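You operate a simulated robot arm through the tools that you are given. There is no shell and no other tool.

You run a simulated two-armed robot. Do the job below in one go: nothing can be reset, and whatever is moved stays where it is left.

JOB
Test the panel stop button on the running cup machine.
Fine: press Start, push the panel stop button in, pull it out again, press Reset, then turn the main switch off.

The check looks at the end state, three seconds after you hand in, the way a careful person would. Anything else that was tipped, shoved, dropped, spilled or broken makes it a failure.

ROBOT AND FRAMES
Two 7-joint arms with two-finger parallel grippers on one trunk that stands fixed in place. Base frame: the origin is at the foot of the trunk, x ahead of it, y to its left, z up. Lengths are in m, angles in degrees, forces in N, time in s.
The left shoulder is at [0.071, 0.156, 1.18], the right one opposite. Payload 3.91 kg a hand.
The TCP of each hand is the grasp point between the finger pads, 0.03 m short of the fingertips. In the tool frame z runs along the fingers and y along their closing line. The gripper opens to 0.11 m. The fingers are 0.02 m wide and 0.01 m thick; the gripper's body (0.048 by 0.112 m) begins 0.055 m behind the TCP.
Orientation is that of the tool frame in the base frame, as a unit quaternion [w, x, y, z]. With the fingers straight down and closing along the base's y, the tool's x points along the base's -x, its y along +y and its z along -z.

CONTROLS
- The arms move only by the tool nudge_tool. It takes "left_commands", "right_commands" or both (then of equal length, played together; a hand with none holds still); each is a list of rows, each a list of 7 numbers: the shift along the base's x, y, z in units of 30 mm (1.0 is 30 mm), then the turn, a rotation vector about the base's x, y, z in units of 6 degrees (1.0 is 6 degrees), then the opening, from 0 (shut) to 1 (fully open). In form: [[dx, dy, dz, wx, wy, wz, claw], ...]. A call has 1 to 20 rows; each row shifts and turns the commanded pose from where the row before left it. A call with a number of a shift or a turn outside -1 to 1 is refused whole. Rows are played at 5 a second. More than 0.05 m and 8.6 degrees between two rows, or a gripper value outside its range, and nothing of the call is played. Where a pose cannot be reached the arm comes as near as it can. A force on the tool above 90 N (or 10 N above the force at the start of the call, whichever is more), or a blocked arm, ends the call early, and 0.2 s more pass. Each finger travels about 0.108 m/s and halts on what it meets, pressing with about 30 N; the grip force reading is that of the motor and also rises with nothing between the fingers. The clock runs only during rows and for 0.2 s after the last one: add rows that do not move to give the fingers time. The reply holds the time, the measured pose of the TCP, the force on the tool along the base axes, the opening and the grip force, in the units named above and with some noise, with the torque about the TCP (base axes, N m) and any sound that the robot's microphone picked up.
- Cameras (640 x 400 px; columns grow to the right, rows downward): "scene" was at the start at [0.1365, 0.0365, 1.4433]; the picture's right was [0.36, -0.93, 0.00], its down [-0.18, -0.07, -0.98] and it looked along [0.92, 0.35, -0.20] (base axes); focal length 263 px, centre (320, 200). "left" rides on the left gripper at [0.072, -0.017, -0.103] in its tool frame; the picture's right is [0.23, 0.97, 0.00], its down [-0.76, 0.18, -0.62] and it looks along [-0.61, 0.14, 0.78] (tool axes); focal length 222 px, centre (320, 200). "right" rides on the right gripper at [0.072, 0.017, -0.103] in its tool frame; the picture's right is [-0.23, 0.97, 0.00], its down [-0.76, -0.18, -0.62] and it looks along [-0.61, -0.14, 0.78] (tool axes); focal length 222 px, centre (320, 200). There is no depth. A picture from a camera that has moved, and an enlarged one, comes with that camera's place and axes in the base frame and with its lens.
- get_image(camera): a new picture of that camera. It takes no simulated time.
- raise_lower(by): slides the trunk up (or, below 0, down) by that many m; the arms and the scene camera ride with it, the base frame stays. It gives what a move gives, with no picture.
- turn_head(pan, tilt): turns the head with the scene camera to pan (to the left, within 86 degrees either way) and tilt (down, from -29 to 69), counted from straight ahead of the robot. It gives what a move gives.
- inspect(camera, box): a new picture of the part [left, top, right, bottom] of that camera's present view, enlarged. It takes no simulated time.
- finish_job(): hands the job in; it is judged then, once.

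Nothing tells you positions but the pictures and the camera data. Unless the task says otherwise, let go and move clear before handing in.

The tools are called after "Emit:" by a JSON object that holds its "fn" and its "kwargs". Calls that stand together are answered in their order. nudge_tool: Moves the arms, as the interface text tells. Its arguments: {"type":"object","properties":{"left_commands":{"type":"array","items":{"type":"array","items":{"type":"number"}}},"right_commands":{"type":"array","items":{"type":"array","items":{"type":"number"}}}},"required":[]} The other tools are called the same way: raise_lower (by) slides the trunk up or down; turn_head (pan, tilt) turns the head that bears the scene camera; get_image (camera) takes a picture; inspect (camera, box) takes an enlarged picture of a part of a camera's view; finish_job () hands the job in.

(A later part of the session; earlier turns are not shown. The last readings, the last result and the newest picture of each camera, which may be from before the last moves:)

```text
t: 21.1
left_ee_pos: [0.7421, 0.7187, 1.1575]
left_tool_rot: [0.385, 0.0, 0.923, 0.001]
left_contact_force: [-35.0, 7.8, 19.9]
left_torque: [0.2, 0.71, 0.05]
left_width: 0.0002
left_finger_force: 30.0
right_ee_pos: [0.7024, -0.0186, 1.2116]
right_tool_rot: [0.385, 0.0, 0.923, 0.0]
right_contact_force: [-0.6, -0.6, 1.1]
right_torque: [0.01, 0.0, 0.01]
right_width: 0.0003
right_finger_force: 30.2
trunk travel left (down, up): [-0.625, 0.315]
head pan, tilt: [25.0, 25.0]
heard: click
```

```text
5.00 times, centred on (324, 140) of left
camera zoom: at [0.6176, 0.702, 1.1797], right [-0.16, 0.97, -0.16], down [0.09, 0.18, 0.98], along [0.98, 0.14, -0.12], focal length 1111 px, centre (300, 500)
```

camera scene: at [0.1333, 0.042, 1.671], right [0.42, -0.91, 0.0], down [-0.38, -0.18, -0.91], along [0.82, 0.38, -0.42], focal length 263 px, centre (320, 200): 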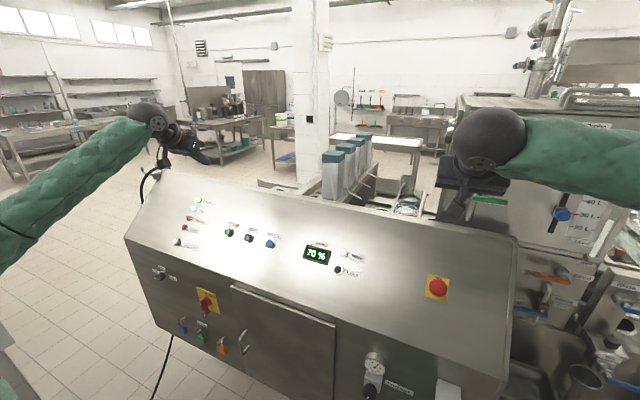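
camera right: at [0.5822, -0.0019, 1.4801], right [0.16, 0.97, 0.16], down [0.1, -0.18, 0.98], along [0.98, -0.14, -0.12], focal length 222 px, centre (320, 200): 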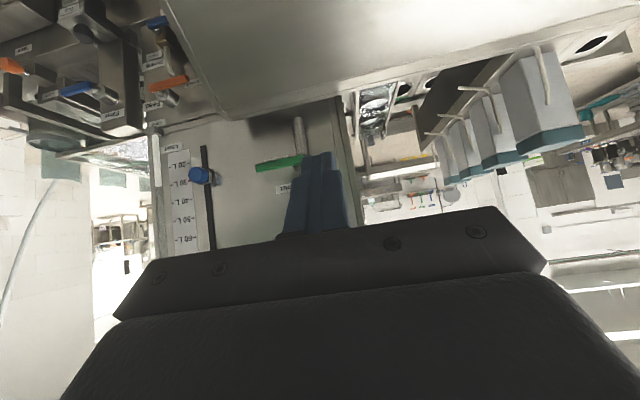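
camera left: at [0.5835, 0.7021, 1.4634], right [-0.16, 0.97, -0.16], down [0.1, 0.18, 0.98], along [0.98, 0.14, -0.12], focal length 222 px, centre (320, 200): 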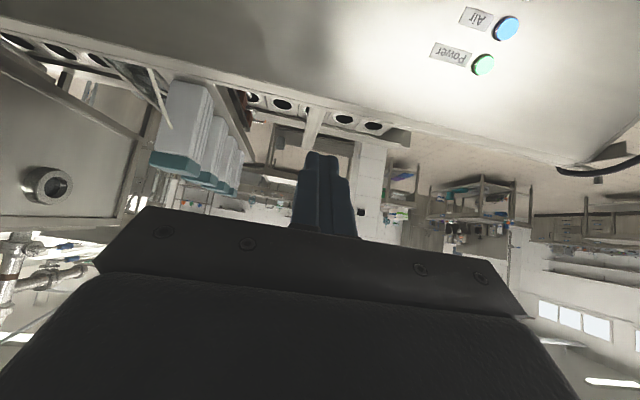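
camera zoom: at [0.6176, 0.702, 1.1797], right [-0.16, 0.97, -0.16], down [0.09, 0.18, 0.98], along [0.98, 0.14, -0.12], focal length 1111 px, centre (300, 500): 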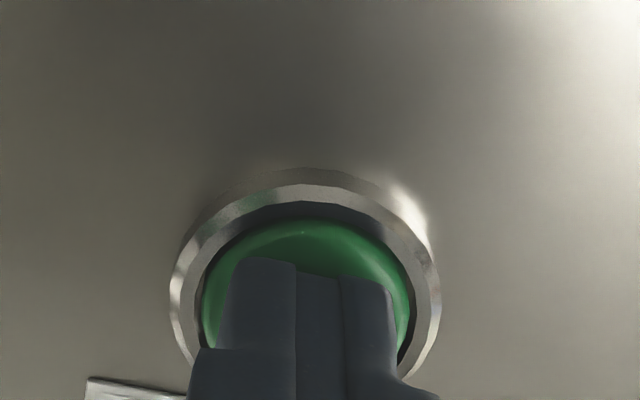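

Start is bottomed out at about 40 N with another click, so the start command is certainly given. I'll release it and now push the mushroom in with the closed right fingers.

Emit:
{"fn": "nudge_tool", "kwargs": {"left_commands": [[-0.4, 0, 0.4, 0, 0, 0, 0], [-0.5, 0, 0.5, 0, 0, 0, 0], [-0.5, 0, 0.5, 0, 0, 0, 0]], "right_commands": [[0, 0, 0, 0, 0, 0, 0], [0.2, 0, -0.2, 0, 0, 0, 0], [0.2, 0, -0.2, 0, 0, 0, 0]]}}

Emit:
{"fn": "get_image", "kwargs": {"camera": "right"}}

Emit:
{"fn": "inspect", "kwargs": {"camera": "scene", "box": [380, 140, 580, 265]}}

Emit:
{"fn": "get_image", "kwargs": {"camera": "scene"}}

```text
t: 21.9
left_ee_pos: [0.7067, 0.7188, 1.1929]
left_tool_rot: [0.382, 0.0, 0.924, 0.0]
left_contact_force: [-0.3, -0.6, 0.1]
left_torque: [0.04, 0.02, 0.04]
left_width: 0.0001
left_finger_force: 30.0
right_ee_pos: [0.7195, -0.0177, 1.1964]
right_tool_rot: [0.382, 0.0, 0.924, 0.0]
right_contact_force: [0.3, 0.2, -0.5]
right_torque: [0.04, -0.02, -0.03]
right_width: 0.0
right_finger_force: 30.1
trunk travel left (down, up): [-0.625, 0.315]
head pan, tilt: [25.0, 25.0]
```

```text
taken
camera right: at [0.595, -0.0021, 1.2179], right [0.16, 0.97, 0.16], down [0.1, -0.18, 0.98], along [0.98, -0.14, -0.12], focal length 222 px, centre (320, 200)
```

right: 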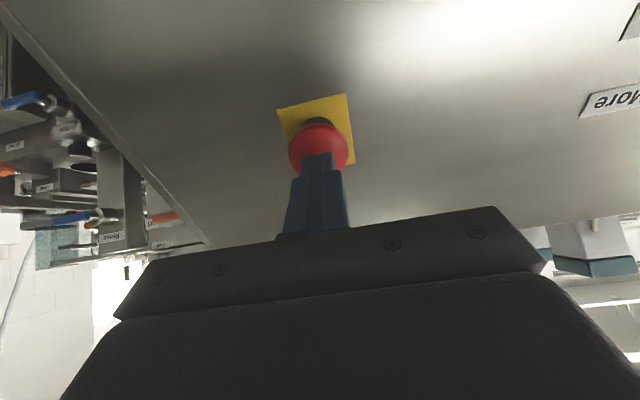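

```text
3.20 times, centred on (480, 202) of scene
camera zoom: at [0.134, 0.0418, 1.4208], right [0.42, -0.91, 0.0], down [-0.38, -0.18, -0.91], along [0.82, 0.38, -0.42], focal length 841 px, centre (-192, 192)
```

zoom: 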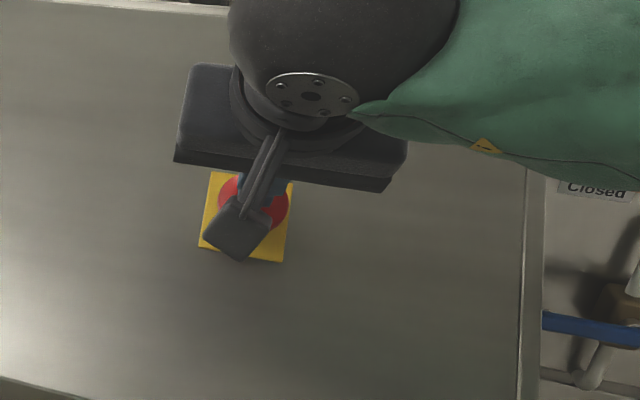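

```text
taken
camera scene: at [0.134, 0.0418, 1.4208], right [0.42, -0.91, 0.0], down [-0.38, -0.18, -0.91], along [0.82, 0.38, -0.42], focal length 263 px, centre (320, 200)
```

scene: 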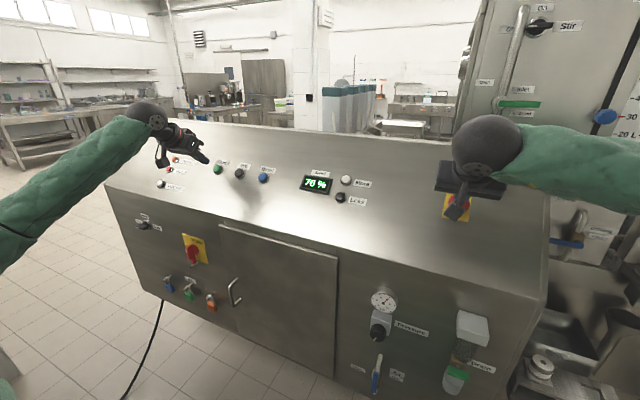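

The tips are centred on the cap about 15 mm away. I'll push along the tool axis now.

Emit:
{"fn": "nudge_tool", "kwargs": {"right_commands": [[0.15, 0, -0.15, 0, 0, 0, 0], [0.15, 0, -0.15, 0, 0, 0, 0], [0.1, 0, -0.1, 0, 0, 0, 0], [0.1, 0, -0.1, 0, 0, 0, 0]]}}

Emit:
{"fn": "get_image", "kwargs": {"camera": "right"}}

```text
t: 22.9
left_ee_pos: [0.7029, 0.7207, 1.1966]
left_tool_rot: [0.384, -0.001, 0.924, 0.001]
left_contact_force: [0.8, -0.4, 0.6]
left_torque: [-0.02, 0.01, -0.01]
left_width: 0.0003
left_finger_force: 29.9
right_ee_pos: [0.7302, -0.0183, 1.1842]
right_tool_rot: [0.383, -0.001, 0.924, 0.0]
right_contact_force: [-12.7, -3.3, 13.6]
right_torque: [-0.15, 0.19, 0.02]
right_width: 0.0
right_finger_force: 29.7
trunk travel left (down, up): [-0.625, 0.315]
head pan, tilt: [25.0, 25.0]
```

```text
taken
camera right: at [0.606, -0.0017, 1.2053], right [0.16, 0.97, 0.16], down [0.1, -0.18, 0.98], along [0.98, -0.14, -0.12], focal length 222 px, centre (320, 200)
```

right: 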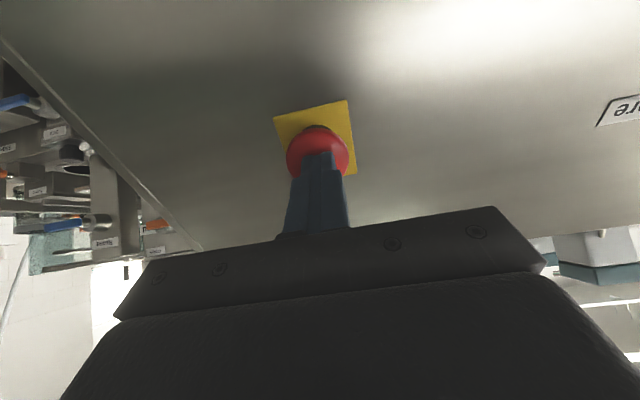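

In contact at about 19 N with the force along the cap's axis. I'll keep pushing until it latches.

Emit:
{"fn": "nudge_tool", "kwargs": {"right_commands": [[0.1, 0, -0.1, 0, 0, 0, 0], [0.1, 0, -0.1, 0, 0, 0, 0], [0.1, 0, -0.1, 0, 0, 0, 0]]}}

Emit:
{"fn": "get_image", "kwargs": {"camera": "right"}}

```text
t: 23.7
left_ee_pos: [0.6968, 0.7189, 1.2022]
left_tool_rot: [0.386, 0.0, 0.922, 0.001]
left_contact_force: [0.2, 0.2, -0.4]
left_torque: [-0.01, -0.02, -0.01]
left_width: 0.0001
left_finger_force: 30.5
right_ee_pos: [0.732, -0.018, 1.1831]
right_tool_rot: [0.388, 0.0, 0.922, 0.001]
right_contact_force: [-57.8, -6.3, 60.0]
right_torque: [-0.28, 0.73, 0.02]
right_width: 0.0
right_finger_force: 29.9
trunk travel left (down, up): [-0.625, 0.315]
head pan, tilt: [25.0, 25.0]
```

```text
taken
camera right: at [0.6065, -0.002, 1.2028], right [0.16, 0.97, 0.16], down [0.09, -0.18, 0.98], along [0.98, -0.14, -0.11], focal length 222 px, centre (320, 200)
```

right: 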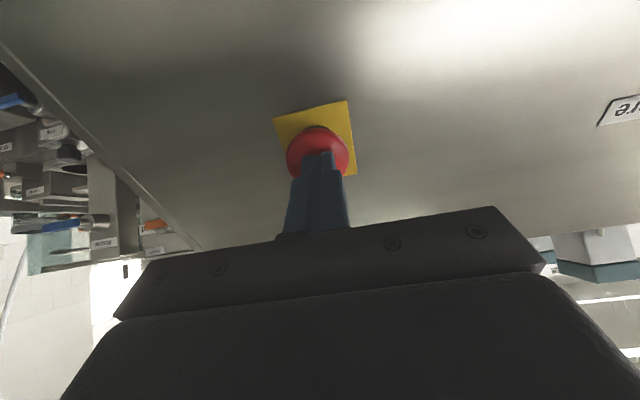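

The cap resists: 83 N and hardly any further travel, with no click. I'll stop pushing and look closely at whether the cap has gone in.

Emit:
{"fn": "inspect", "kwargs": {"camera": "right", "box": [256, 85, 384, 165]}}

Emit:
{"fn": "inspect", "kwargs": {"camera": "scene", "box": [400, 150, 528, 230]}}

Emit:
{"fn": "inspect", "kwargs": {"camera": "scene", "box": [130, 110, 290, 210]}}

```text
5.00 times, centred on (320, 125) of right
camera zoom: at [0.6065, -0.002, 1.2028], right [0.16, 0.97, 0.16], down [0.09, -0.18, 0.98], along [0.98, -0.14, -0.11], focal length 1111 px, centre (320, 575)
```

zoom: 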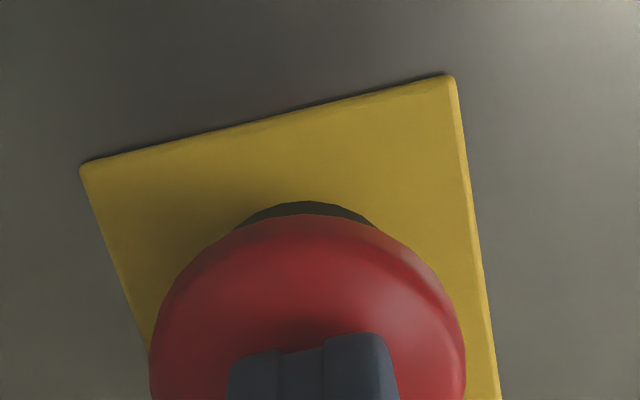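

```text
5.00 times, centred on (464, 190) of scene
camera zoom: at [0.1214, 0.0414, 1.4228], right [0.42, -0.91, 0.0], down [-0.38, -0.18, -0.91], along [0.82, 0.38, -0.42], focal length 1314 px, centre (-400, 250)
```

zoom: 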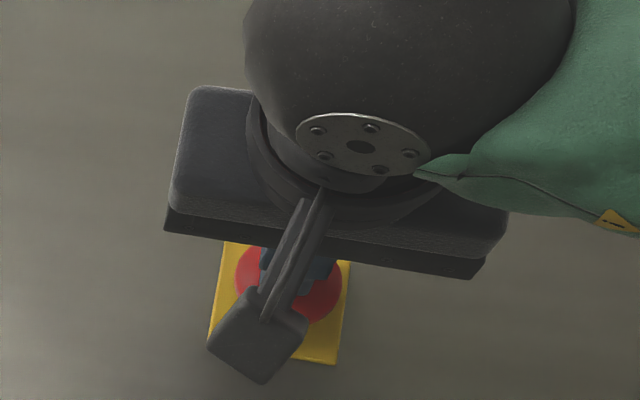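

```text
4.00 times, centred on (210, 160) of scene
camera zoom: at [0.1214, 0.0414, 1.4228], right [0.42, -0.91, 0.0], down [-0.38, -0.18, -0.91], along [0.82, 0.38, -0.42], focal length 1051 px, centre (760, 360)
```

zoom: 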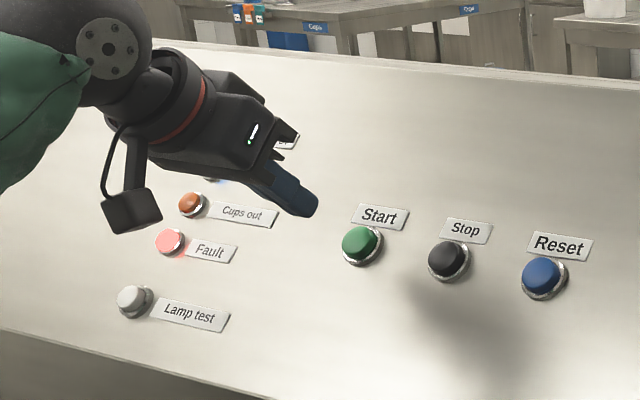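

The red Fault lamp has come on, so the stop circuit tripped: the mushroom is in. I'll back the right hand off, open it and look at the cap's height.

Emit:
{"fn": "nudge_tool", "kwargs": {"right_commands": [[-0.2, 0, 0.2, 0, 0, 0, 0], [-0.3, 0, 0.3, 0, 0, 0, 0], [-0.4, 0, 0.4, 0, 0, 0, 0], [-0.5, 0, 0.5, 0, 0, 0, 0.4], [0, 0, 0, 0, 0, 0, 0.8], [0, 0, 0, 0, 0, 0, 0.8]]}}

Emit:
{"fn": "get_image", "kwargs": {"camera": "right"}}

Emit:
{"fn": "inspect", "kwargs": {"camera": "scene", "box": [130, 110, 290, 210]}}

Emit:
{"fn": "inspect", "kwargs": {"camera": "right", "box": [240, 70, 400, 170]}}

```text
t: 25.1
left_ee_pos: [0.7039, 0.72, 1.1942]
left_tool_rot: [0.382, -0.001, 0.924, 0.0]
left_contact_force: [-0.2, -1.0, -0.6]
left_torque: [0.0, 0.02, 0.02]
left_width: 0.0
left_finger_force: 29.9
right_ee_pos: [0.7015, -0.0178, 1.2132]
right_tool_rot: [0.383, 0.0, 0.924, 0.0]
right_contact_force: [0.2, 0.0, -0.4]
right_torque: [0.0, -0.02, 0.0]
right_width: 0.0879
right_finger_force: 0.0
trunk travel left (down, up): [-0.625, 0.315]
head pan, tilt: [25.0, 25.0]
```

```text
taken
camera right: at [0.5763, -0.0011, 1.2348], right [0.16, 0.97, 0.16], down [0.1, -0.18, 0.98], along [0.98, -0.14, -0.12], focal length 222 px, centre (320, 200)
```

right: 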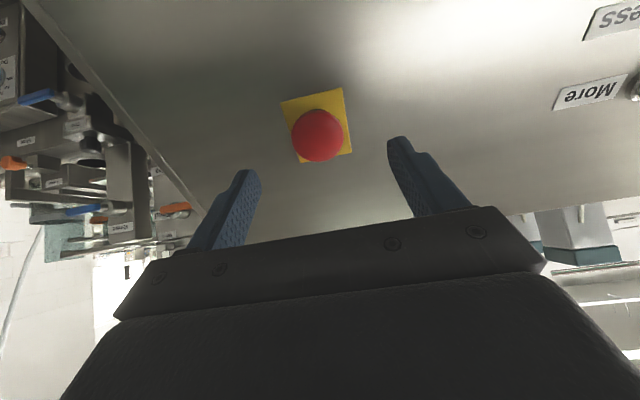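

```text
4.00 times, centred on (210, 160) of scene
camera zoom: at [0.1325, 0.0421, 1.421], right [0.42, -0.91, 0.0], down [-0.38, -0.18, -0.91], along [0.82, 0.38, -0.42], focal length 1051 px, centre (760, 360)
```

zoom: 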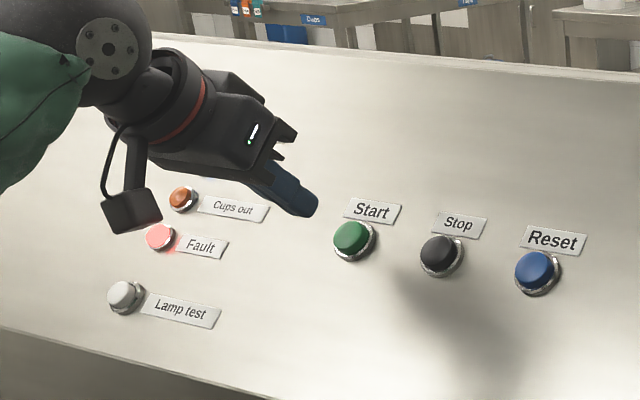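

```text
4.00 times, centred on (320, 120) of right
camera zoom: at [0.5763, -0.0011, 1.2348], right [0.16, 0.97, 0.16], down [0.1, -0.18, 0.98], along [0.98, -0.14, -0.12], focal length 888 px, centre (320, 520)
```

zoom: 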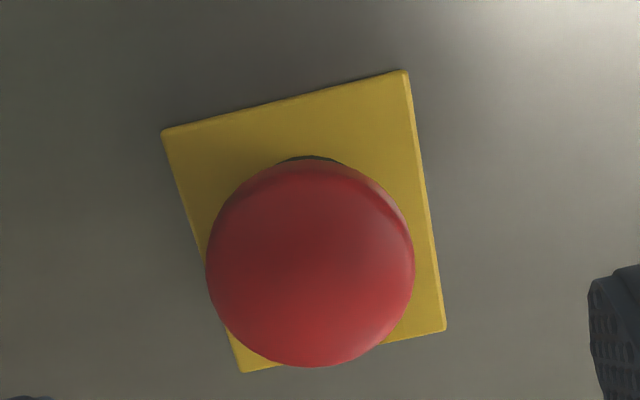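

The cap now sits visibly closer to its plate and Fault stays lit, so it is latched in. Next I'll bring the open right fingers down on both sides of the cap, nudged about 4 mm up-slope to centre, stopping short of the plate.

Emit:
{"fn": "nudge_tool", "kwargs": {"right_commands": [[0.2533, -0.012, -0.218, 0, 0, 0, 0.8], [0.2533, -0.012, -0.218, 0, 0, 0, 0.8], [0.2533, -0.012, -0.218, 0, 0, 0, 0.8], [0.2533, -0.012, -0.218, 0, 0, 0, 0.8], [0.2533, -0.012, -0.218, 0, 0, 0, 0.8], [0.2533, -0.012, -0.218, 0, 0, 0, 0.8], [0, 0, 0, 0, 0, 0, 0.8]]}}

Emit:
{"fn": "get_image", "kwargs": {"camera": "right"}}

Emit:
{"fn": "inspect", "kwargs": {"camera": "right", "box": [200, 80, 440, 230]}}

Emit:
{"fn": "inspect", "kwargs": {"camera": "scene", "box": [400, 150, 528, 230]}}

```text
t: 26.7
left_ee_pos: [0.7047, 0.7194, 1.1947]
left_tool_rot: [0.382, -0.001, 0.924, 0.001]
left_contact_force: [-0.2, 0.2, 0.3]
left_torque: [0.02, -0.01, -0.01]
left_width: 0.0001
left_finger_force: 31.0
right_ee_pos: [0.7461, -0.0194, 1.1753]
right_tool_rot: [0.383, -0.001, 0.924, 0.0]
right_contact_force: [0.2, 0.6, 0.4]
right_torque: [0.01, 0.02, -0.02]
right_width: 0.088
right_finger_force: 0.0
trunk travel left (down, up): [-0.625, 0.315]
head pan, tilt: [25.0, 25.0]
```

```text
taken
camera right: at [0.6221, -0.0035, 1.1966], right [0.16, 0.97, 0.16], down [0.1, -0.18, 0.98], along [0.98, -0.14, -0.12], focal length 222 px, centre (320, 200)
```

right: 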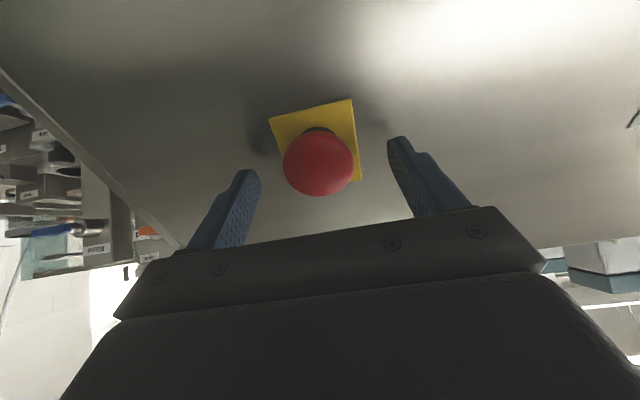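

```text
2.67 times, centred on (320, 155) of right
camera zoom: at [0.6221, -0.0035, 1.1966], right [0.16, 0.97, 0.16], down [0.1, -0.18, 0.98], along [0.98, -0.14, -0.12], focal length 592 px, centre (320, 320)
```

zoom: 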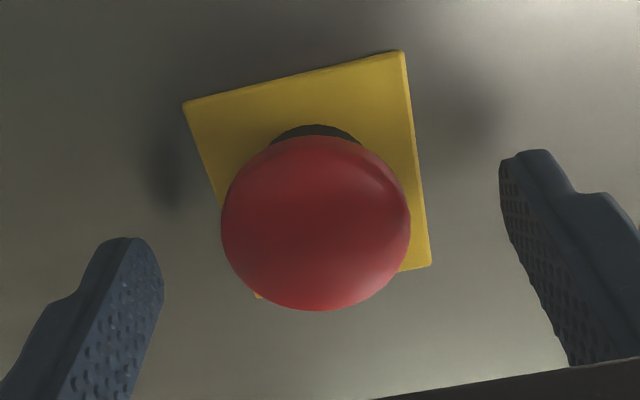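

```text
5.00 times, centred on (464, 190) of scene
camera zoom: at [0.1329, 0.042, 1.421], right [0.42, -0.91, 0.0], down [-0.38, -0.18, -0.91], along [0.82, 0.38, -0.42], focal length 1314 px, centre (-400, 250)
```

zoom: 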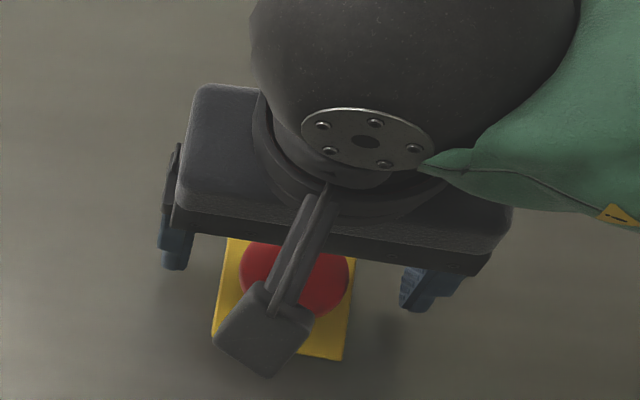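

The fingers straddle the cap cleanly, with tips about 20 mm above the plate. I'll go in 12 mm more, then close on the cap's rim.

Emit:
{"fn": "nudge_tool", "kwargs": {"right_commands": [[0.079, -0.01, -0.11, 0, 0, 0, 0.8], [0.079, -0.01, -0.11, 0, 0, 0, 0.8], [0.079, -0.01, -0.11, 0, 0, 0, 0.8], [0, 0, 0, 0, 0, 0, 0.8]]}}

Emit:
{"fn": "inspect", "kwargs": {"camera": "right", "box": [200, 80, 440, 230]}}

```text
t: 27.7
left_ee_pos: [0.7047, 0.7194, 1.194]
left_tool_rot: [0.383, 0.0, 0.924, 0.0]
left_contact_force: [-0.2, -0.2, 0.2]
left_torque: [0.01, -0.02, -0.02]
left_width: 0.0
left_finger_force: 29.9
right_ee_pos: [0.7537, -0.022, 1.1664]
right_tool_rot: [0.382, 0.0, 0.924, 0.0]
right_contact_force: [0.0, 0.0, 0.6]
right_torque: [0.0, -0.02, 0.01]
right_width: 0.0878
right_finger_force: 0.0
trunk travel left (down, up): [-0.625, 0.315]
head pan, tilt: [25.0, 25.0]
```

```text
2.67 times, centred on (320, 155) of right
camera zoom: at [0.6293, -0.0053, 1.1869], right [0.16, 0.97, 0.16], down [0.1, -0.18, 0.98], along [0.98, -0.14, -0.12], focal length 592 px, centre (320, 320)
```

zoom: 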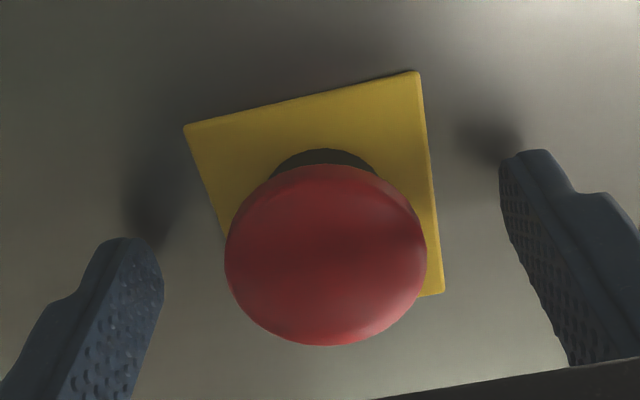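

The tips now sit well past the cap's widest part, just off the plate. Closing on the cap.

Emit:
{"fn": "nudge_tool", "kwargs": {"right_commands": [[0, 0, 0, 0, 0, 0, 0.5], [0, 0, 0, 0, 0, 0, 0.2], [0, 0, 0, 0, 0, 0, 0.1], [0, 0, 0, 0, 0, 0, 0]]}}

Emit:
{"fn": "inspect", "kwargs": {"camera": "right", "box": [200, 80, 440, 230]}}

```text
t: 28.7
left_ee_pos: [0.7065, 0.7213, 1.1942]
left_tool_rot: [0.383, -0.001, 0.924, 0.0]
left_contact_force: [0.0, 1.1, -0.6]
left_torque: [0.03, 0.03, 0.01]
left_width: 0.0
left_finger_force: 29.9
right_ee_pos: [0.7535, -0.0206, 1.1654]
right_tool_rot: [0.382, -0.001, 0.924, 0.0]
right_contact_force: [1.3, 10.3, 1.6]
right_torque: [-0.02, -0.02, 0.0]
right_width: 0.0442
right_finger_force: 44.5
trunk travel left (down, up): [-0.625, 0.315]
head pan, tilt: [25.0, 25.0]
```

```text
2.67 times, centred on (320, 155) of right
camera zoom: at [0.6292, -0.0039, 1.187], right [0.16, 0.97, 0.16], down [0.1, -0.18, 0.98], along [0.98, -0.14, -0.12], focal length 592 px, centre (320, 320)
```

zoom: 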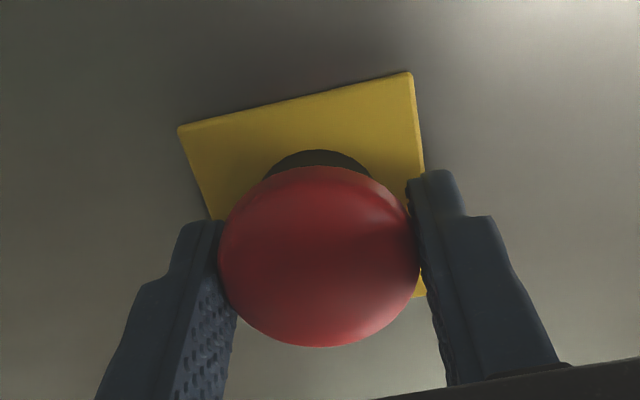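

The cap is gripped at 44 mm wide. Now I'll pull straight out along its axis in small steps.

Emit:
{"fn": "nudge_tool", "kwargs": {"right_commands": [[-0.08, 0.04, 0.08, 0, 0, 0, 0], [-0.1, 0, 0.1, 0, 0, 0, 0], [-0.1, 0, 0.1, 0, 0, 0, 0], [0, 0, 0, 0, 0, 0, 0]]}}

Emit:
{"fn": "inspect", "kwargs": {"camera": "right", "box": [200, 80, 440, 230]}}

Emit:
{"fn": "inspect", "kwargs": {"camera": "scene", "box": [130, 110, 290, 210]}}

```text
t: 29.7
left_ee_pos: [0.7079, 0.7212, 1.1919]
left_tool_rot: [0.382, 0.0, 0.924, 0.0]
left_contact_force: [-0.2, 0.0, 0.3]
left_torque: [0.01, 0.01, 0.0]
left_width: 0.0001
left_finger_force: 29.9
right_ee_pos: [0.7479, -0.0204, 1.1722]
right_tool_rot: [0.381, 0.0, 0.924, -0.001]
right_contact_force: [23.9, 8.1, -13.7]
right_torque: [0.06, -0.82, 0.0]
right_width: 0.0442
right_finger_force: 44.9
trunk travel left (down, up): [-0.625, 0.315]
head pan, tilt: [25.0, 25.0]
```

```text
2.67 times, centred on (320, 155) of right
camera zoom: at [0.6242, -0.0037, 1.1929], right [0.16, 0.97, 0.16], down [0.1, -0.18, 0.98], along [0.98, -0.14, -0.13], focal length 592 px, centre (320, 320)
```

zoom: 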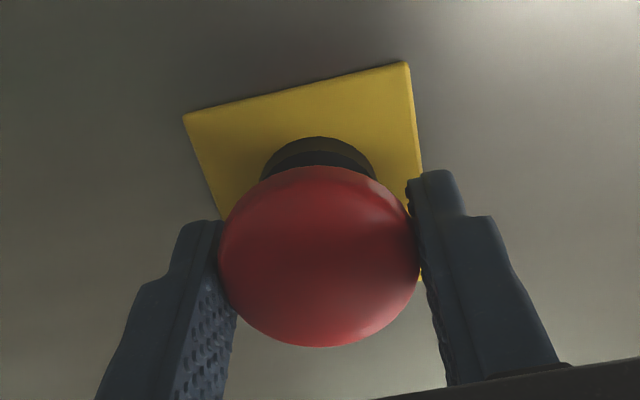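

```text
4.00 times, centred on (210, 160) of scene
camera zoom: at [0.137, 0.0429, 1.4204], right [0.42, -0.91, 0.0], down [-0.39, -0.18, -0.9], along [0.82, 0.38, -0.43], focal length 1051 px, centre (760, 360)
```

zoom: 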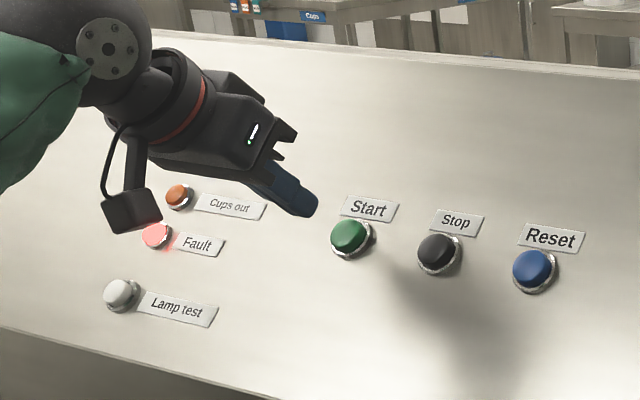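

The cap is coming out with the fingers (about 9 mm, more black stem showing) at a 27 N pull. I'll pull a little more to make sure it reaches its out position.

Emit:
{"fn": "nudge_tool", "kwargs": {"right_commands": [[-0.08, 0, 0.08, 0, 0, 0, 0], [-0.08, 0, 0.08, 0, 0, 0, 0], [0, 0, 0, 0, 0, 0, 0]]}}

Emit:
{"fn": "inspect", "kwargs": {"camera": "right", "box": [200, 80, 440, 230]}}

```text
t: 30.5
left_ee_pos: [0.7106, 0.7194, 1.1914]
left_tool_rot: [0.382, 0.0, 0.924, 0.0]
left_contact_force: [-0.4, 0.3, 0.1]
left_torque: [0.0, -0.02, 0.02]
left_width: 0.0001
left_finger_force: 29.6
right_ee_pos: [0.7442, -0.0193, 1.175]
right_tool_rot: [0.38, -0.001, 0.925, -0.001]
right_contact_force: [21.6, 7.4, -31.9]
right_torque: [0.04, 0.15, 0.02]
right_width: 0.0439
right_finger_force: 45.2
trunk travel left (down, up): [-0.625, 0.315]
head pan, tilt: [25.0, 25.0]
```

```text
2.67 times, centred on (320, 155) of right
camera zoom: at [0.6203, -0.0037, 1.1971], right [0.16, 0.97, 0.16], down [0.1, -0.18, 0.98], along [0.98, -0.14, -0.13], focal length 592 px, centre (320, 320)
```

zoom: 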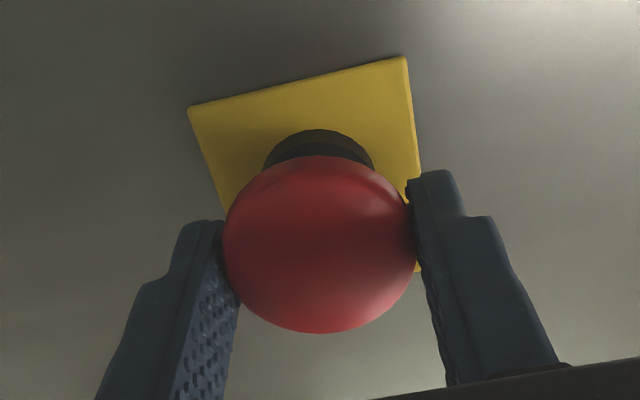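

The fingers have now started to slide on the cap, meaning it is at its outer stop. I'll open and back away along the axis, then check cap height.

Emit:
{"fn": "nudge_tool", "kwargs": {"right_commands": [[0, 0, 0, 0, 0, 0, 0.3], [0, 0, 0, 0, 0, 0, 0.7], [0, 0, 0, 0, 0, 0, 0.8], [-0.4, 0, 0.4, 0, 0, 0, 0.8], [-0.5, 0, 0.5, 0, 0, 0, 0.8], [-0.5, 0, 0.5, 0, 0, 0, 0.8], [0, 0, 0, 0, 0, 0, 0.8]]}}

Emit:
{"fn": "get_image", "kwargs": {"camera": "right"}}

Emit:
{"fn": "inspect", "kwargs": {"camera": "right", "box": [240, 70, 400, 170]}}

Emit:
{"fn": "inspect", "kwargs": {"camera": "scene", "box": [130, 110, 290, 210]}}

```text
t: 32.1
left_ee_pos: [0.705, 0.7194, 1.1947]
left_tool_rot: [0.383, 0.0, 0.924, 0.0]
left_contact_force: [-0.5, -0.1, -0.8]
left_torque: [0.0, 0.01, 0.02]
left_width: 0.0001
left_finger_force: 29.9
right_ee_pos: [0.6999, -0.0212, 1.222]
right_tool_rot: [0.382, 0.0, 0.924, 0.0]
right_contact_force: [0.7, -1.1, 0.3]
right_torque: [-0.03, 0.0, -0.02]
right_width: 0.0879
right_finger_force: 0.1
trunk travel left (down, up): [-0.625, 0.315]
head pan, tilt: [25.0, 25.0]
```

```text
taken
camera right: at [0.5747, -0.0049, 1.2431], right [0.16, 0.97, 0.16], down [0.1, -0.18, 0.98], along [0.98, -0.14, -0.12], focal length 222 px, centre (320, 200)
```

right: 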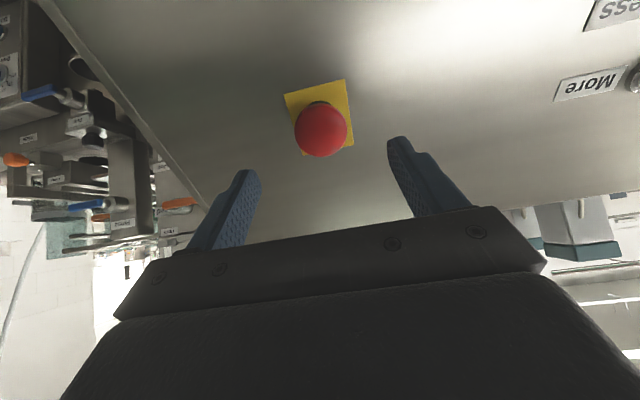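

```text
4.00 times, centred on (320, 120) of right
camera zoom: at [0.5747, -0.0049, 1.2431], right [0.16, 0.97, 0.16], down [0.1, -0.18, 0.98], along [0.98, -0.14, -0.12], focal length 888 px, centre (320, 520)
```

zoom: 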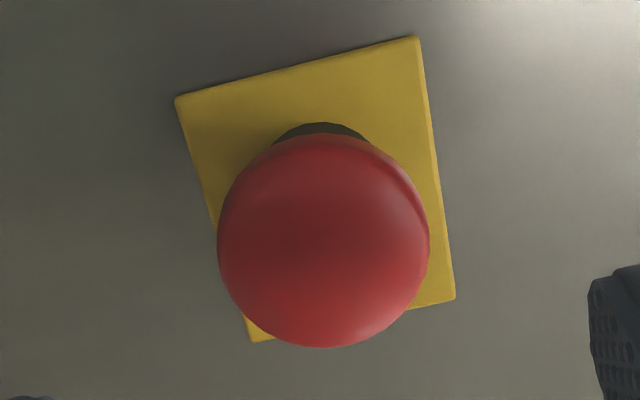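

```text
4.00 times, centred on (210, 160) of scene
camera zoom: at [0.1337, 0.042, 1.4209], right [0.42, -0.91, 0.0], down [-0.38, -0.18, -0.91], along [0.82, 0.38, -0.42], focal length 1051 px, centre (760, 360)
```

zoom: 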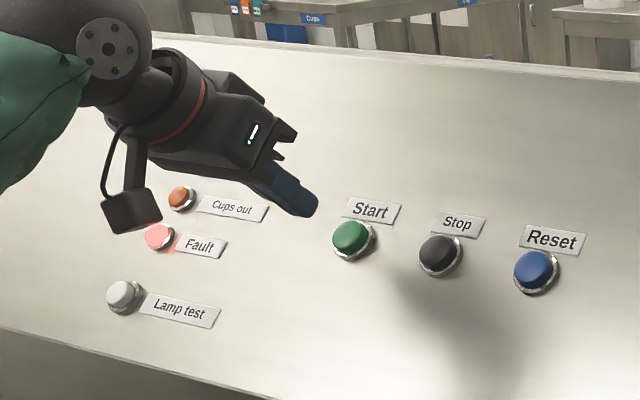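

The cap is back at its original height. Fault stays lit as expected until Reset, so next I'll slide the left hand (still ~45 mm off the panel) over to Reset and check alignment.

Emit:
{"fn": "nudge_tool", "kwargs": {"left_commands": [[0, -1, 0, 0, 0, 0, 0], [0, -1, 0, 0, 0, 0, 0], [0, -1, 0, 0, 0, 0, 0], [0, -1, 0, 0, 0, 0, 0], [0, -1, 0, 0, 0, 0, 0], [0, -1, 0, 0, 0, 0, 0], [0, 0, 0, 0, 0, 0, 0], [0, 0, 0, 0, 0, 0, 0]]}}

Emit:
{"fn": "get_image", "kwargs": {"camera": "left"}}

Emit:
{"fn": "inspect", "kwargs": {"camera": "scene", "box": [130, 110, 330, 235]}}

```text
t: 33.9
left_ee_pos: [0.7064, 0.5388, 1.1928]
left_tool_rot: [0.382, -0.001, 0.924, 0.001]
left_contact_force: [0.0, 0.3, -0.1]
left_torque: [0.01, 0.0, 0.01]
left_width: 0.0
left_finger_force: 29.8
right_ee_pos: [0.7009, -0.0218, 1.2221]
right_tool_rot: [0.383, 0.0, 0.924, -0.001]
right_contact_force: [1.0, -1.1, 0.2]
right_torque: [0.0, -0.01, 0.0]
right_width: 0.0878
right_finger_force: 0.1
trunk travel left (down, up): [-0.625, 0.315]
head pan, tilt: [25.0, 25.0]
```

```text
taken
camera left: at [0.5807, 0.523, 1.2152], right [-0.16, 0.97, -0.16], down [0.1, 0.18, 0.98], along [0.98, 0.14, -0.12], focal length 222 px, centre (320, 200)
```

left: 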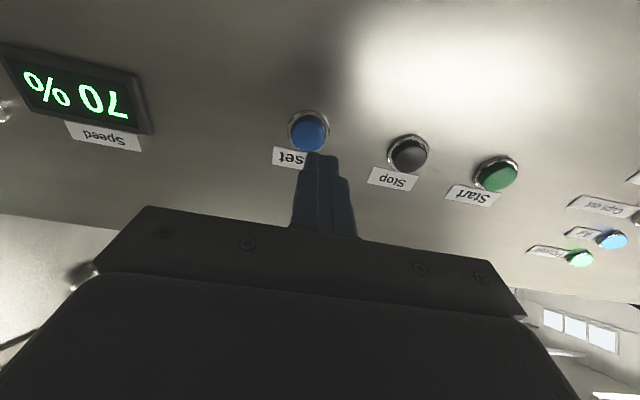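

```text
3.20 times, centred on (230, 172) of scene
camera zoom: at [0.1335, 0.0415, 1.4209], right [0.42, -0.91, 0.0], down [-0.38, -0.18, -0.91], along [0.82, 0.38, -0.42], focal length 841 px, centre (608, 288)
```

zoom: 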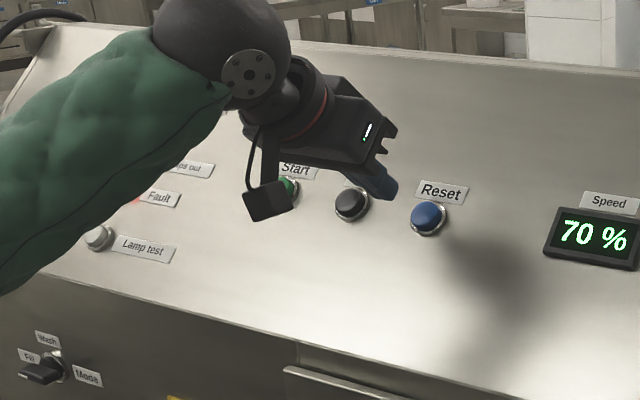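

Reset lies about 10 mm to the right of the fingertip line. I'll correct that while approaching and look once more before pressing.

Emit:
{"fn": "nudge_tool", "kwargs": {"left_commands": [[0.2, -0.11, -0.25, 0, 0, 0, 0], [0.25, -0.11, -0.25, 0, 0, 0, 0], [0.2, -0.11, -0.25, 0, 0, 0, 0], [0.2, 0, -0.2, 0, 0, 0, 0], [0, 0, 0, 0, 0, 0, 0]]}}

Emit:
{"fn": "inspect", "kwargs": {"camera": "left", "box": [240, 80, 400, 180]}}

```text
t: 35.1
left_ee_pos: [0.7298, 0.5293, 1.1658]
left_tool_rot: [0.382, 0.0, 0.924, 0.0]
left_contact_force: [0.1, -0.1, 0.0]
left_torque: [0.02, 0.02, 0.0]
left_width: 0.0002
left_finger_force: 30.5
right_ee_pos: [0.7002, -0.0218, 1.2214]
right_tool_rot: [0.383, 0.0, 0.924, 0.0]
right_contact_force: [-0.4, 0.7, -0.2]
right_torque: [-0.05, -0.04, -0.01]
right_width: 0.0882
right_finger_force: 0.0
trunk travel left (down, up): [-0.625, 0.315]
head pan, tilt: [25.0, 25.0]
```

```text
4.00 times, centred on (320, 130) of left
camera zoom: at [0.6066, 0.5123, 1.1872], right [-0.16, 0.97, -0.16], down [0.1, 0.18, 0.98], along [0.98, 0.14, -0.12], focal length 888 px, centre (320, 480)
```

zoom: 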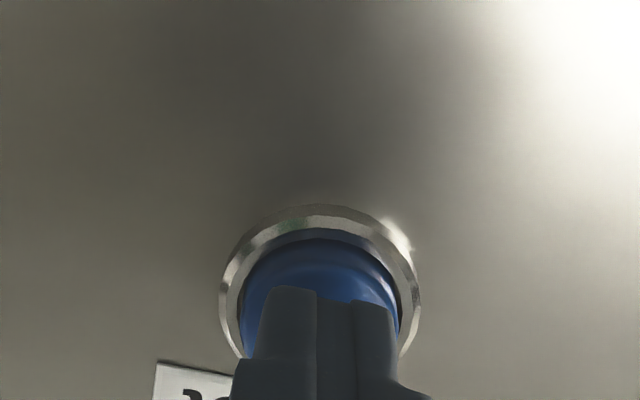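

The fingertips are centred over the blue Reset cap. Pressing it in now with a short hold.

Emit:
{"fn": "nudge_tool", "kwargs": {"left_commands": [[0.15, 0, -0.15, 0, 0, 0, 0], [0.15, 0, -0.15, 0, 0, 0, 0], [0.1, 0, -0.1, 0, 0, 0, 0], [0.08, 0, -0.08, 0, 0, 0, 0], [0, 0, 0, 0, 0, 0, 0]]}}

Emit:
{"fn": "inspect", "kwargs": {"camera": "left", "box": [240, 80, 400, 180]}}

Emit:
{"fn": "inspect", "kwargs": {"camera": "scene", "box": [130, 110, 330, 235]}}

```text
t: 36.3
left_ee_pos: [0.7404, 0.5281, 1.1565]
left_tool_rot: [0.386, 0.0, 0.922, 0.001]
left_contact_force: [-30.4, 2.2, 22.7]
left_torque: [0.09, 0.51, 0.01]
left_width: 0.0
left_finger_force: 29.9
right_ee_pos: [0.6945, -0.02, 1.2245]
right_tool_rot: [0.384, 0.0, 0.923, 0.001]
right_contact_force: [-0.1, -0.4, 0.6]
right_torque: [0.0, 0.02, 0.01]
right_width: 0.0877
right_finger_force: 0.1
trunk travel left (down, up): [-0.625, 0.315]
head pan, tilt: [25.0, 25.0]
heard: click
```

```text
4.00 times, centred on (320, 130) of left
camera zoom: at [0.6158, 0.5115, 1.1781], right [-0.16, 0.97, -0.16], down [0.09, 0.18, 0.98], along [0.98, 0.14, -0.12], focal length 888 px, centre (320, 480)
```

zoom: 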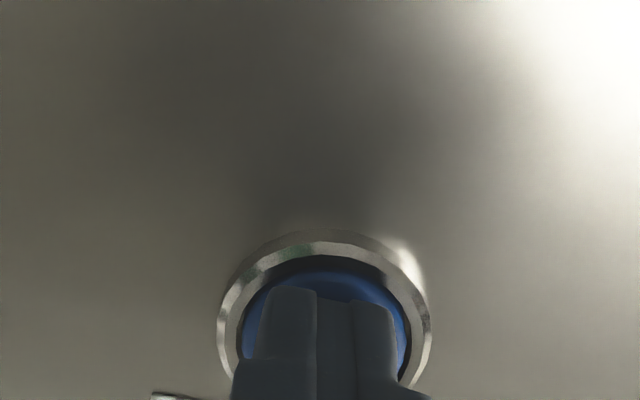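

```text
3.20 times, centred on (230, 172) of scene
camera zoom: at [0.1277, 0.0409, 1.4218], right [0.42, -0.91, 0.0], down [-0.38, -0.18, -0.91], along [0.82, 0.38, -0.42], focal length 841 px, centre (608, 288)
```

zoom: 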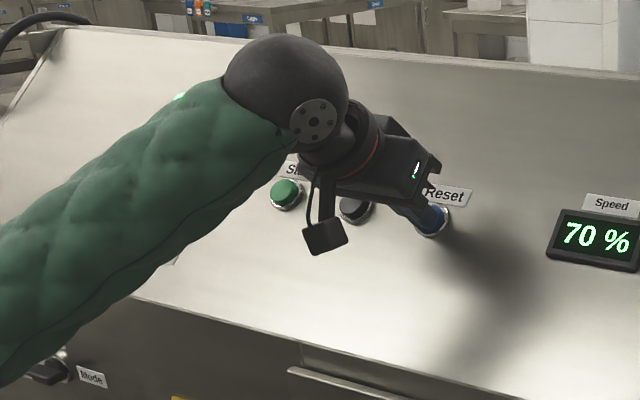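

Reset clicked at about 38 N. I'll withdraw the left hand (and the right a bit further too) and check that the Fault lamp has gone out.

Emit:
{"fn": "nudge_tool", "kwargs": {"left_commands": [[-0.4, 0, 0.4, 0, 0, 0, 0], [-0.7, 0, 0.7, 0, 0, 0, 0], [-0.8, 0, 0.8, 0, 0, 0, 0], [-0.8, 0, 0.8, 0, 0, 0, 0], [0, 0, 0, 0, 0, 0, 0]], "right_commands": [[-0.4, 0, 0.4, 0, 0, 0, 0.8], [-0.7, 0, 0.7, 0, 0, 0, 0.8], [-0.8, 0, 0.8, 0, 0, 0, 0.8], [-0.8, 0, 0.8, 0, 0, 0, 0.8], [0, 0, 0, 0, 0, 0, 0.8]]}}

Emit:
{"fn": "turn_head", "kwargs": {"pan": 40, "tilt": 25}}

Emit:
{"fn": "get_image", "kwargs": {"camera": "scene"}}

Emit:
{"fn": "get_image", "kwargs": {"camera": "left"}}

Emit:
{"fn": "get_image", "kwargs": {"camera": "right"}}

```text
t: 37.5
left_ee_pos: [0.6662, 0.5306, 1.2318]
left_tool_rot: [0.381, -0.001, 0.924, 0.0]
left_contact_force: [0.5, 0.7, -1.4]
left_torque: [-0.01, 0.01, -0.05]
left_width: 0.0
left_finger_force: 30.4
right_ee_pos: [0.6175, -0.0223, 1.3008]
right_tool_rot: [0.383, 0.0, 0.924, 0.0]
right_contact_force: [-0.1, 0.2, -0.1]
right_torque: [-0.02, 0.02, -0.01]
right_width: 0.088
right_finger_force: 0.1
trunk travel left (down, up): [-0.625, 0.315]
head pan, tilt: [25.0, 25.0]
```

```text
t: 38.2
left_ee_pos: [0.6639, 0.5309, 1.2324]
left_tool_rot: [0.382, -0.001, 0.924, 0.001]
left_contact_force: [-0.4, 0.5, 0.2]
left_torque: [-0.04, 0.0, 0.0]
left_width: 0.0003
left_finger_force: 30.2
right_ee_pos: [0.6144, -0.0217, 1.3019]
right_tool_rot: [0.383, 0.0, 0.924, 0.0]
right_contact_force: [0.5, -0.4, 0.3]
right_torque: [-0.02, -0.01, 0.01]
right_width: 0.0879
right_finger_force: 0.1
trunk travel left (down, up): [-0.625, 0.315]
head pan, tilt: [40.0, 25.0]
```

```text
taken
camera scene: at [0.1197, 0.0621, 1.421], right [0.64, -0.77, 0.0], down [-0.32, -0.27, -0.91], along [0.69, 0.58, -0.42], focal length 263 px, centre (320, 200)
```

scene: 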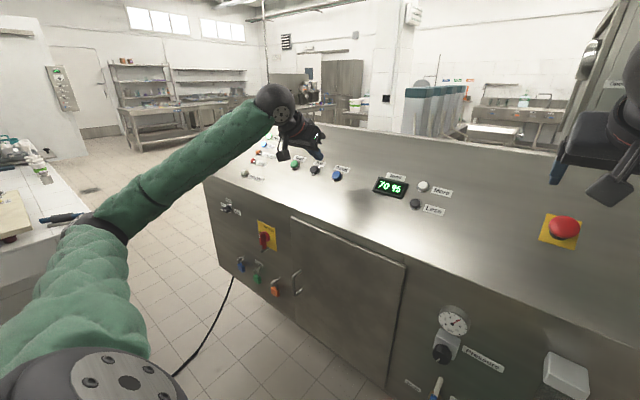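

```text
taken
camera left: at [0.5398, 0.5139, 1.2555], right [-0.16, 0.97, -0.16], down [0.1, 0.18, 0.98], along [0.98, 0.14, -0.12], focal length 222 px, centre (320, 200)
```

left: 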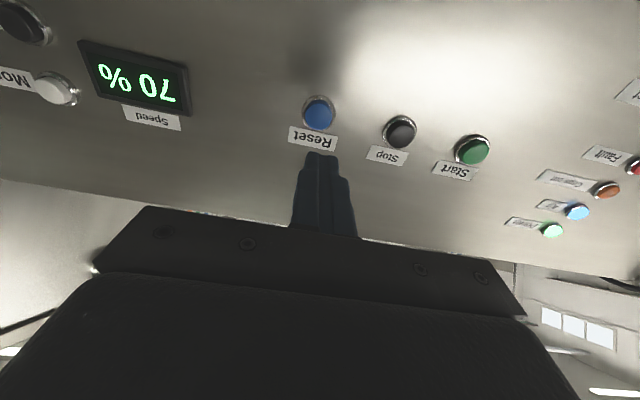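

```text
taken
camera right: at [0.4908, -0.0063, 1.323], right [0.16, 0.97, 0.16], down [0.1, -0.18, 0.98], along [0.98, -0.14, -0.12], focal length 222 px, centre (320, 200)
```

right: 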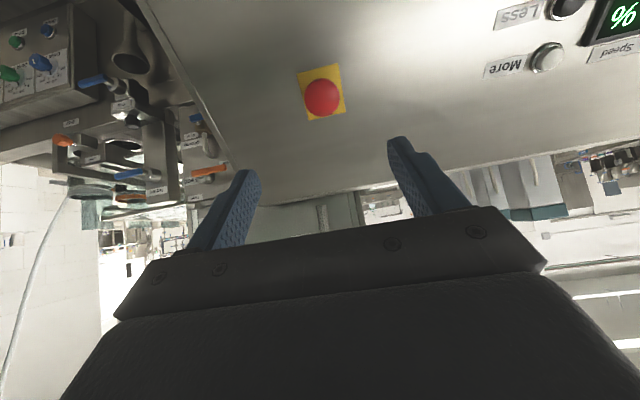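

Emit:
{"fn": "inspect", "kwargs": {"camera": "left", "box": [480, 120, 640, 250]}}

Emit:
{"fn": "inspect", "kwargs": {"camera": "scene", "box": [220, 130, 380, 230]}}

Emit:
{"fn": "inspect", "kwargs": {"camera": "scene", "box": [210, 190, 338, 310]}}

Emit:
{"fn": "inspect", "kwargs": {"camera": "scene", "box": [510, 190, 622, 260]}}

```text
3.08 times, centred on (560, 185) of left
camera zoom: at [0.5398, 0.5139, 1.2555], right [-0.16, 0.97, -0.16], down [0.1, 0.18, 0.98], along [0.98, 0.14, -0.12], focal length 684 px, centre (-418, 246)
```

zoom: 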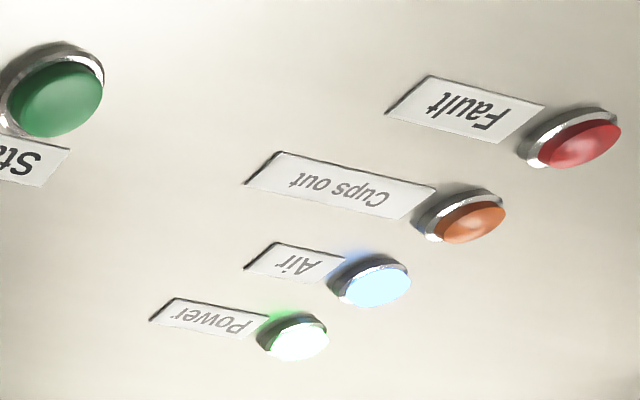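

```text
4.00 times, centred on (300, 180) of scene
camera zoom: at [0.1197, 0.0621, 1.421], right [0.64, -0.77, 0.0], down [-0.32, -0.27, -0.91], along [0.69, 0.58, -0.42], focal length 1051 px, centre (400, 280)
```

zoom: 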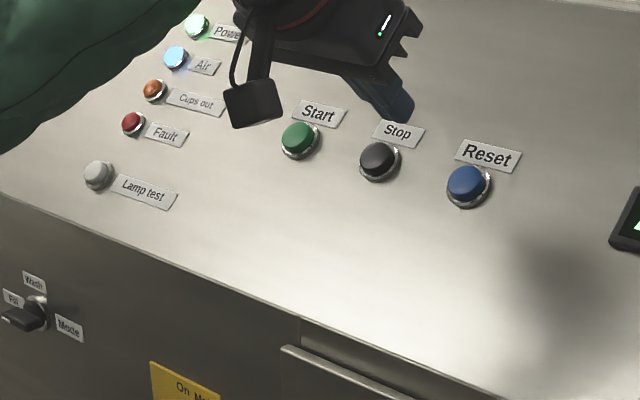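

```text
3.33 times, centred on (274, 250) of scene
camera zoom: at [0.1197, 0.0621, 1.421], right [0.64, -0.77, 0.0], down [-0.32, -0.27, -0.91], along [0.69, 0.58, -0.42], focal length 876 px, centre (473, 33)
```

zoom: 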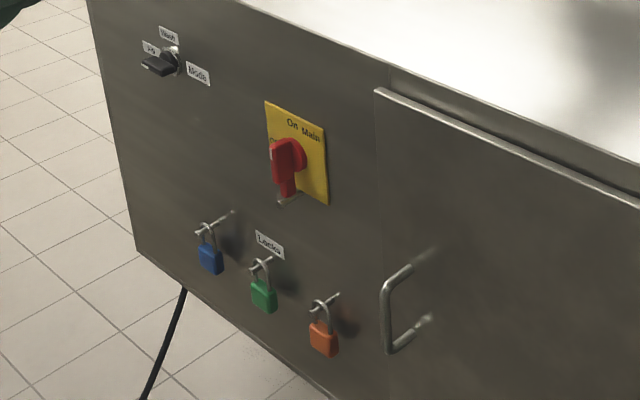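

```text
5.71 times, centred on (566, 225) of scene
camera zoom: at [0.1197, 0.0621, 1.421], right [0.64, -0.77, 0.0], down [-0.32, -0.27, -0.91], along [0.69, 0.58, -0.42], focal length 1502 px, centre (-1086, 57)
```

zoom: 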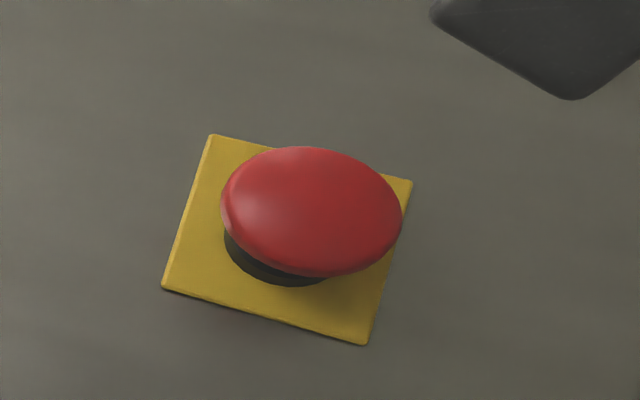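

Fault is out and only Power and Air are lit, with the mushroom out, so the reset worked. The last item is the main switch: I'll back the left hand off the panel and swing it to point level at the front face near y = 0.75.

Emit:
{"fn": "nudge_tool", "kwargs": {"left_commands": [[-0.9, 0.3, 0, 0, -0.5, 0, 0.3], [-0.9, 0.5, -0.4, 0, -0.6, 0, 0.6], [-0.9, 0.6, -0.6, 0, -0.6, 0, 0.6], [-0.9, 0.6, -0.7, 0, -0.6, 0, 0.6], [-0.9, 0.6, -0.7, 0, -0.6, 0, 0.6], [-0.9, 0.6, -0.7, 0, -0.6, 0, 0.6], [-0.9, 0.6, -0.7, 0, -0.7, 0, 0.6], [-0.9, 0.6, -0.7, 0, -0.7, 0, 0.6], [0, 0, 0, 0, 0, 0, 0.6]]}}

Emit:
{"fn": "get_image", "kwargs": {"camera": "left"}}

Emit:
{"fn": "get_image", "kwargs": {"camera": "scene"}}

```text
t: 40.2
left_ee_pos: [0.4476, 0.6615, 1.1]
left_tool_rot: [0.604, 0.0, 0.797, 0.001]
left_contact_force: [0.6, -0.4, -0.1]
left_torque: [0.01, -0.01, -0.03]
left_width: 0.066
left_finger_force: 0.1
right_ee_pos: [0.6162, -0.0228, 1.3019]
right_tool_rot: [0.382, 0.0, 0.924, 0.0]
right_contact_force: [-0.2, -0.5, -1.2]
right_torque: [0.01, 0.0, 0.0]
right_width: 0.088
right_finger_force: 0.2
trunk travel left (down, up): [-0.625, 0.315]
head pan, tilt: [40.0, 25.0]
```

```text
taken
camera left: at [0.3279, 0.6449, 1.0591], right [-0.06, 0.97, -0.22], down [-0.4, 0.18, 0.9], along [0.92, 0.14, 0.37], focal length 222 px, centre (320, 200)
```

left: 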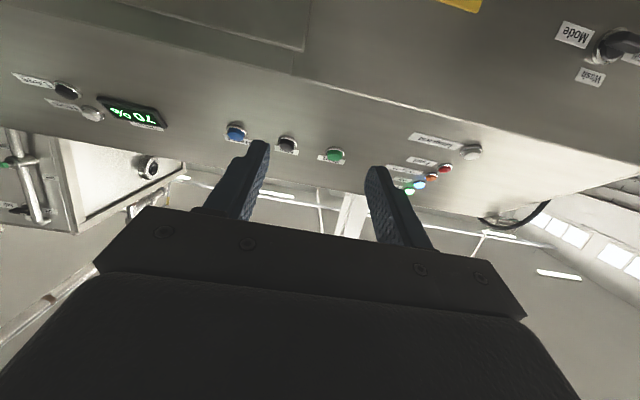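

```text
taken
camera scene: at [0.1209, 0.0619, 1.4209], right [0.64, -0.77, 0.0], down [-0.32, -0.27, -0.91], along [0.69, 0.58, -0.42], focal length 263 px, centre (320, 200)
```

scene: 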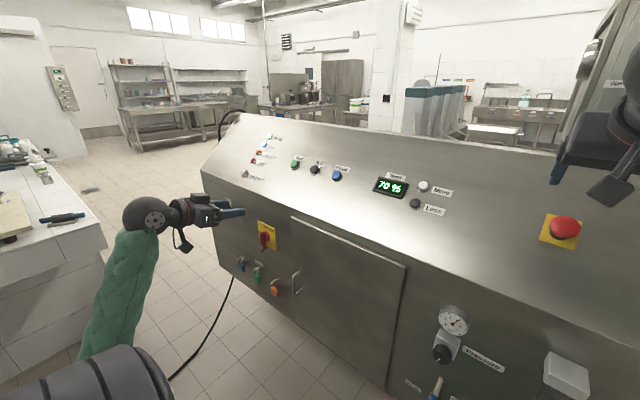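

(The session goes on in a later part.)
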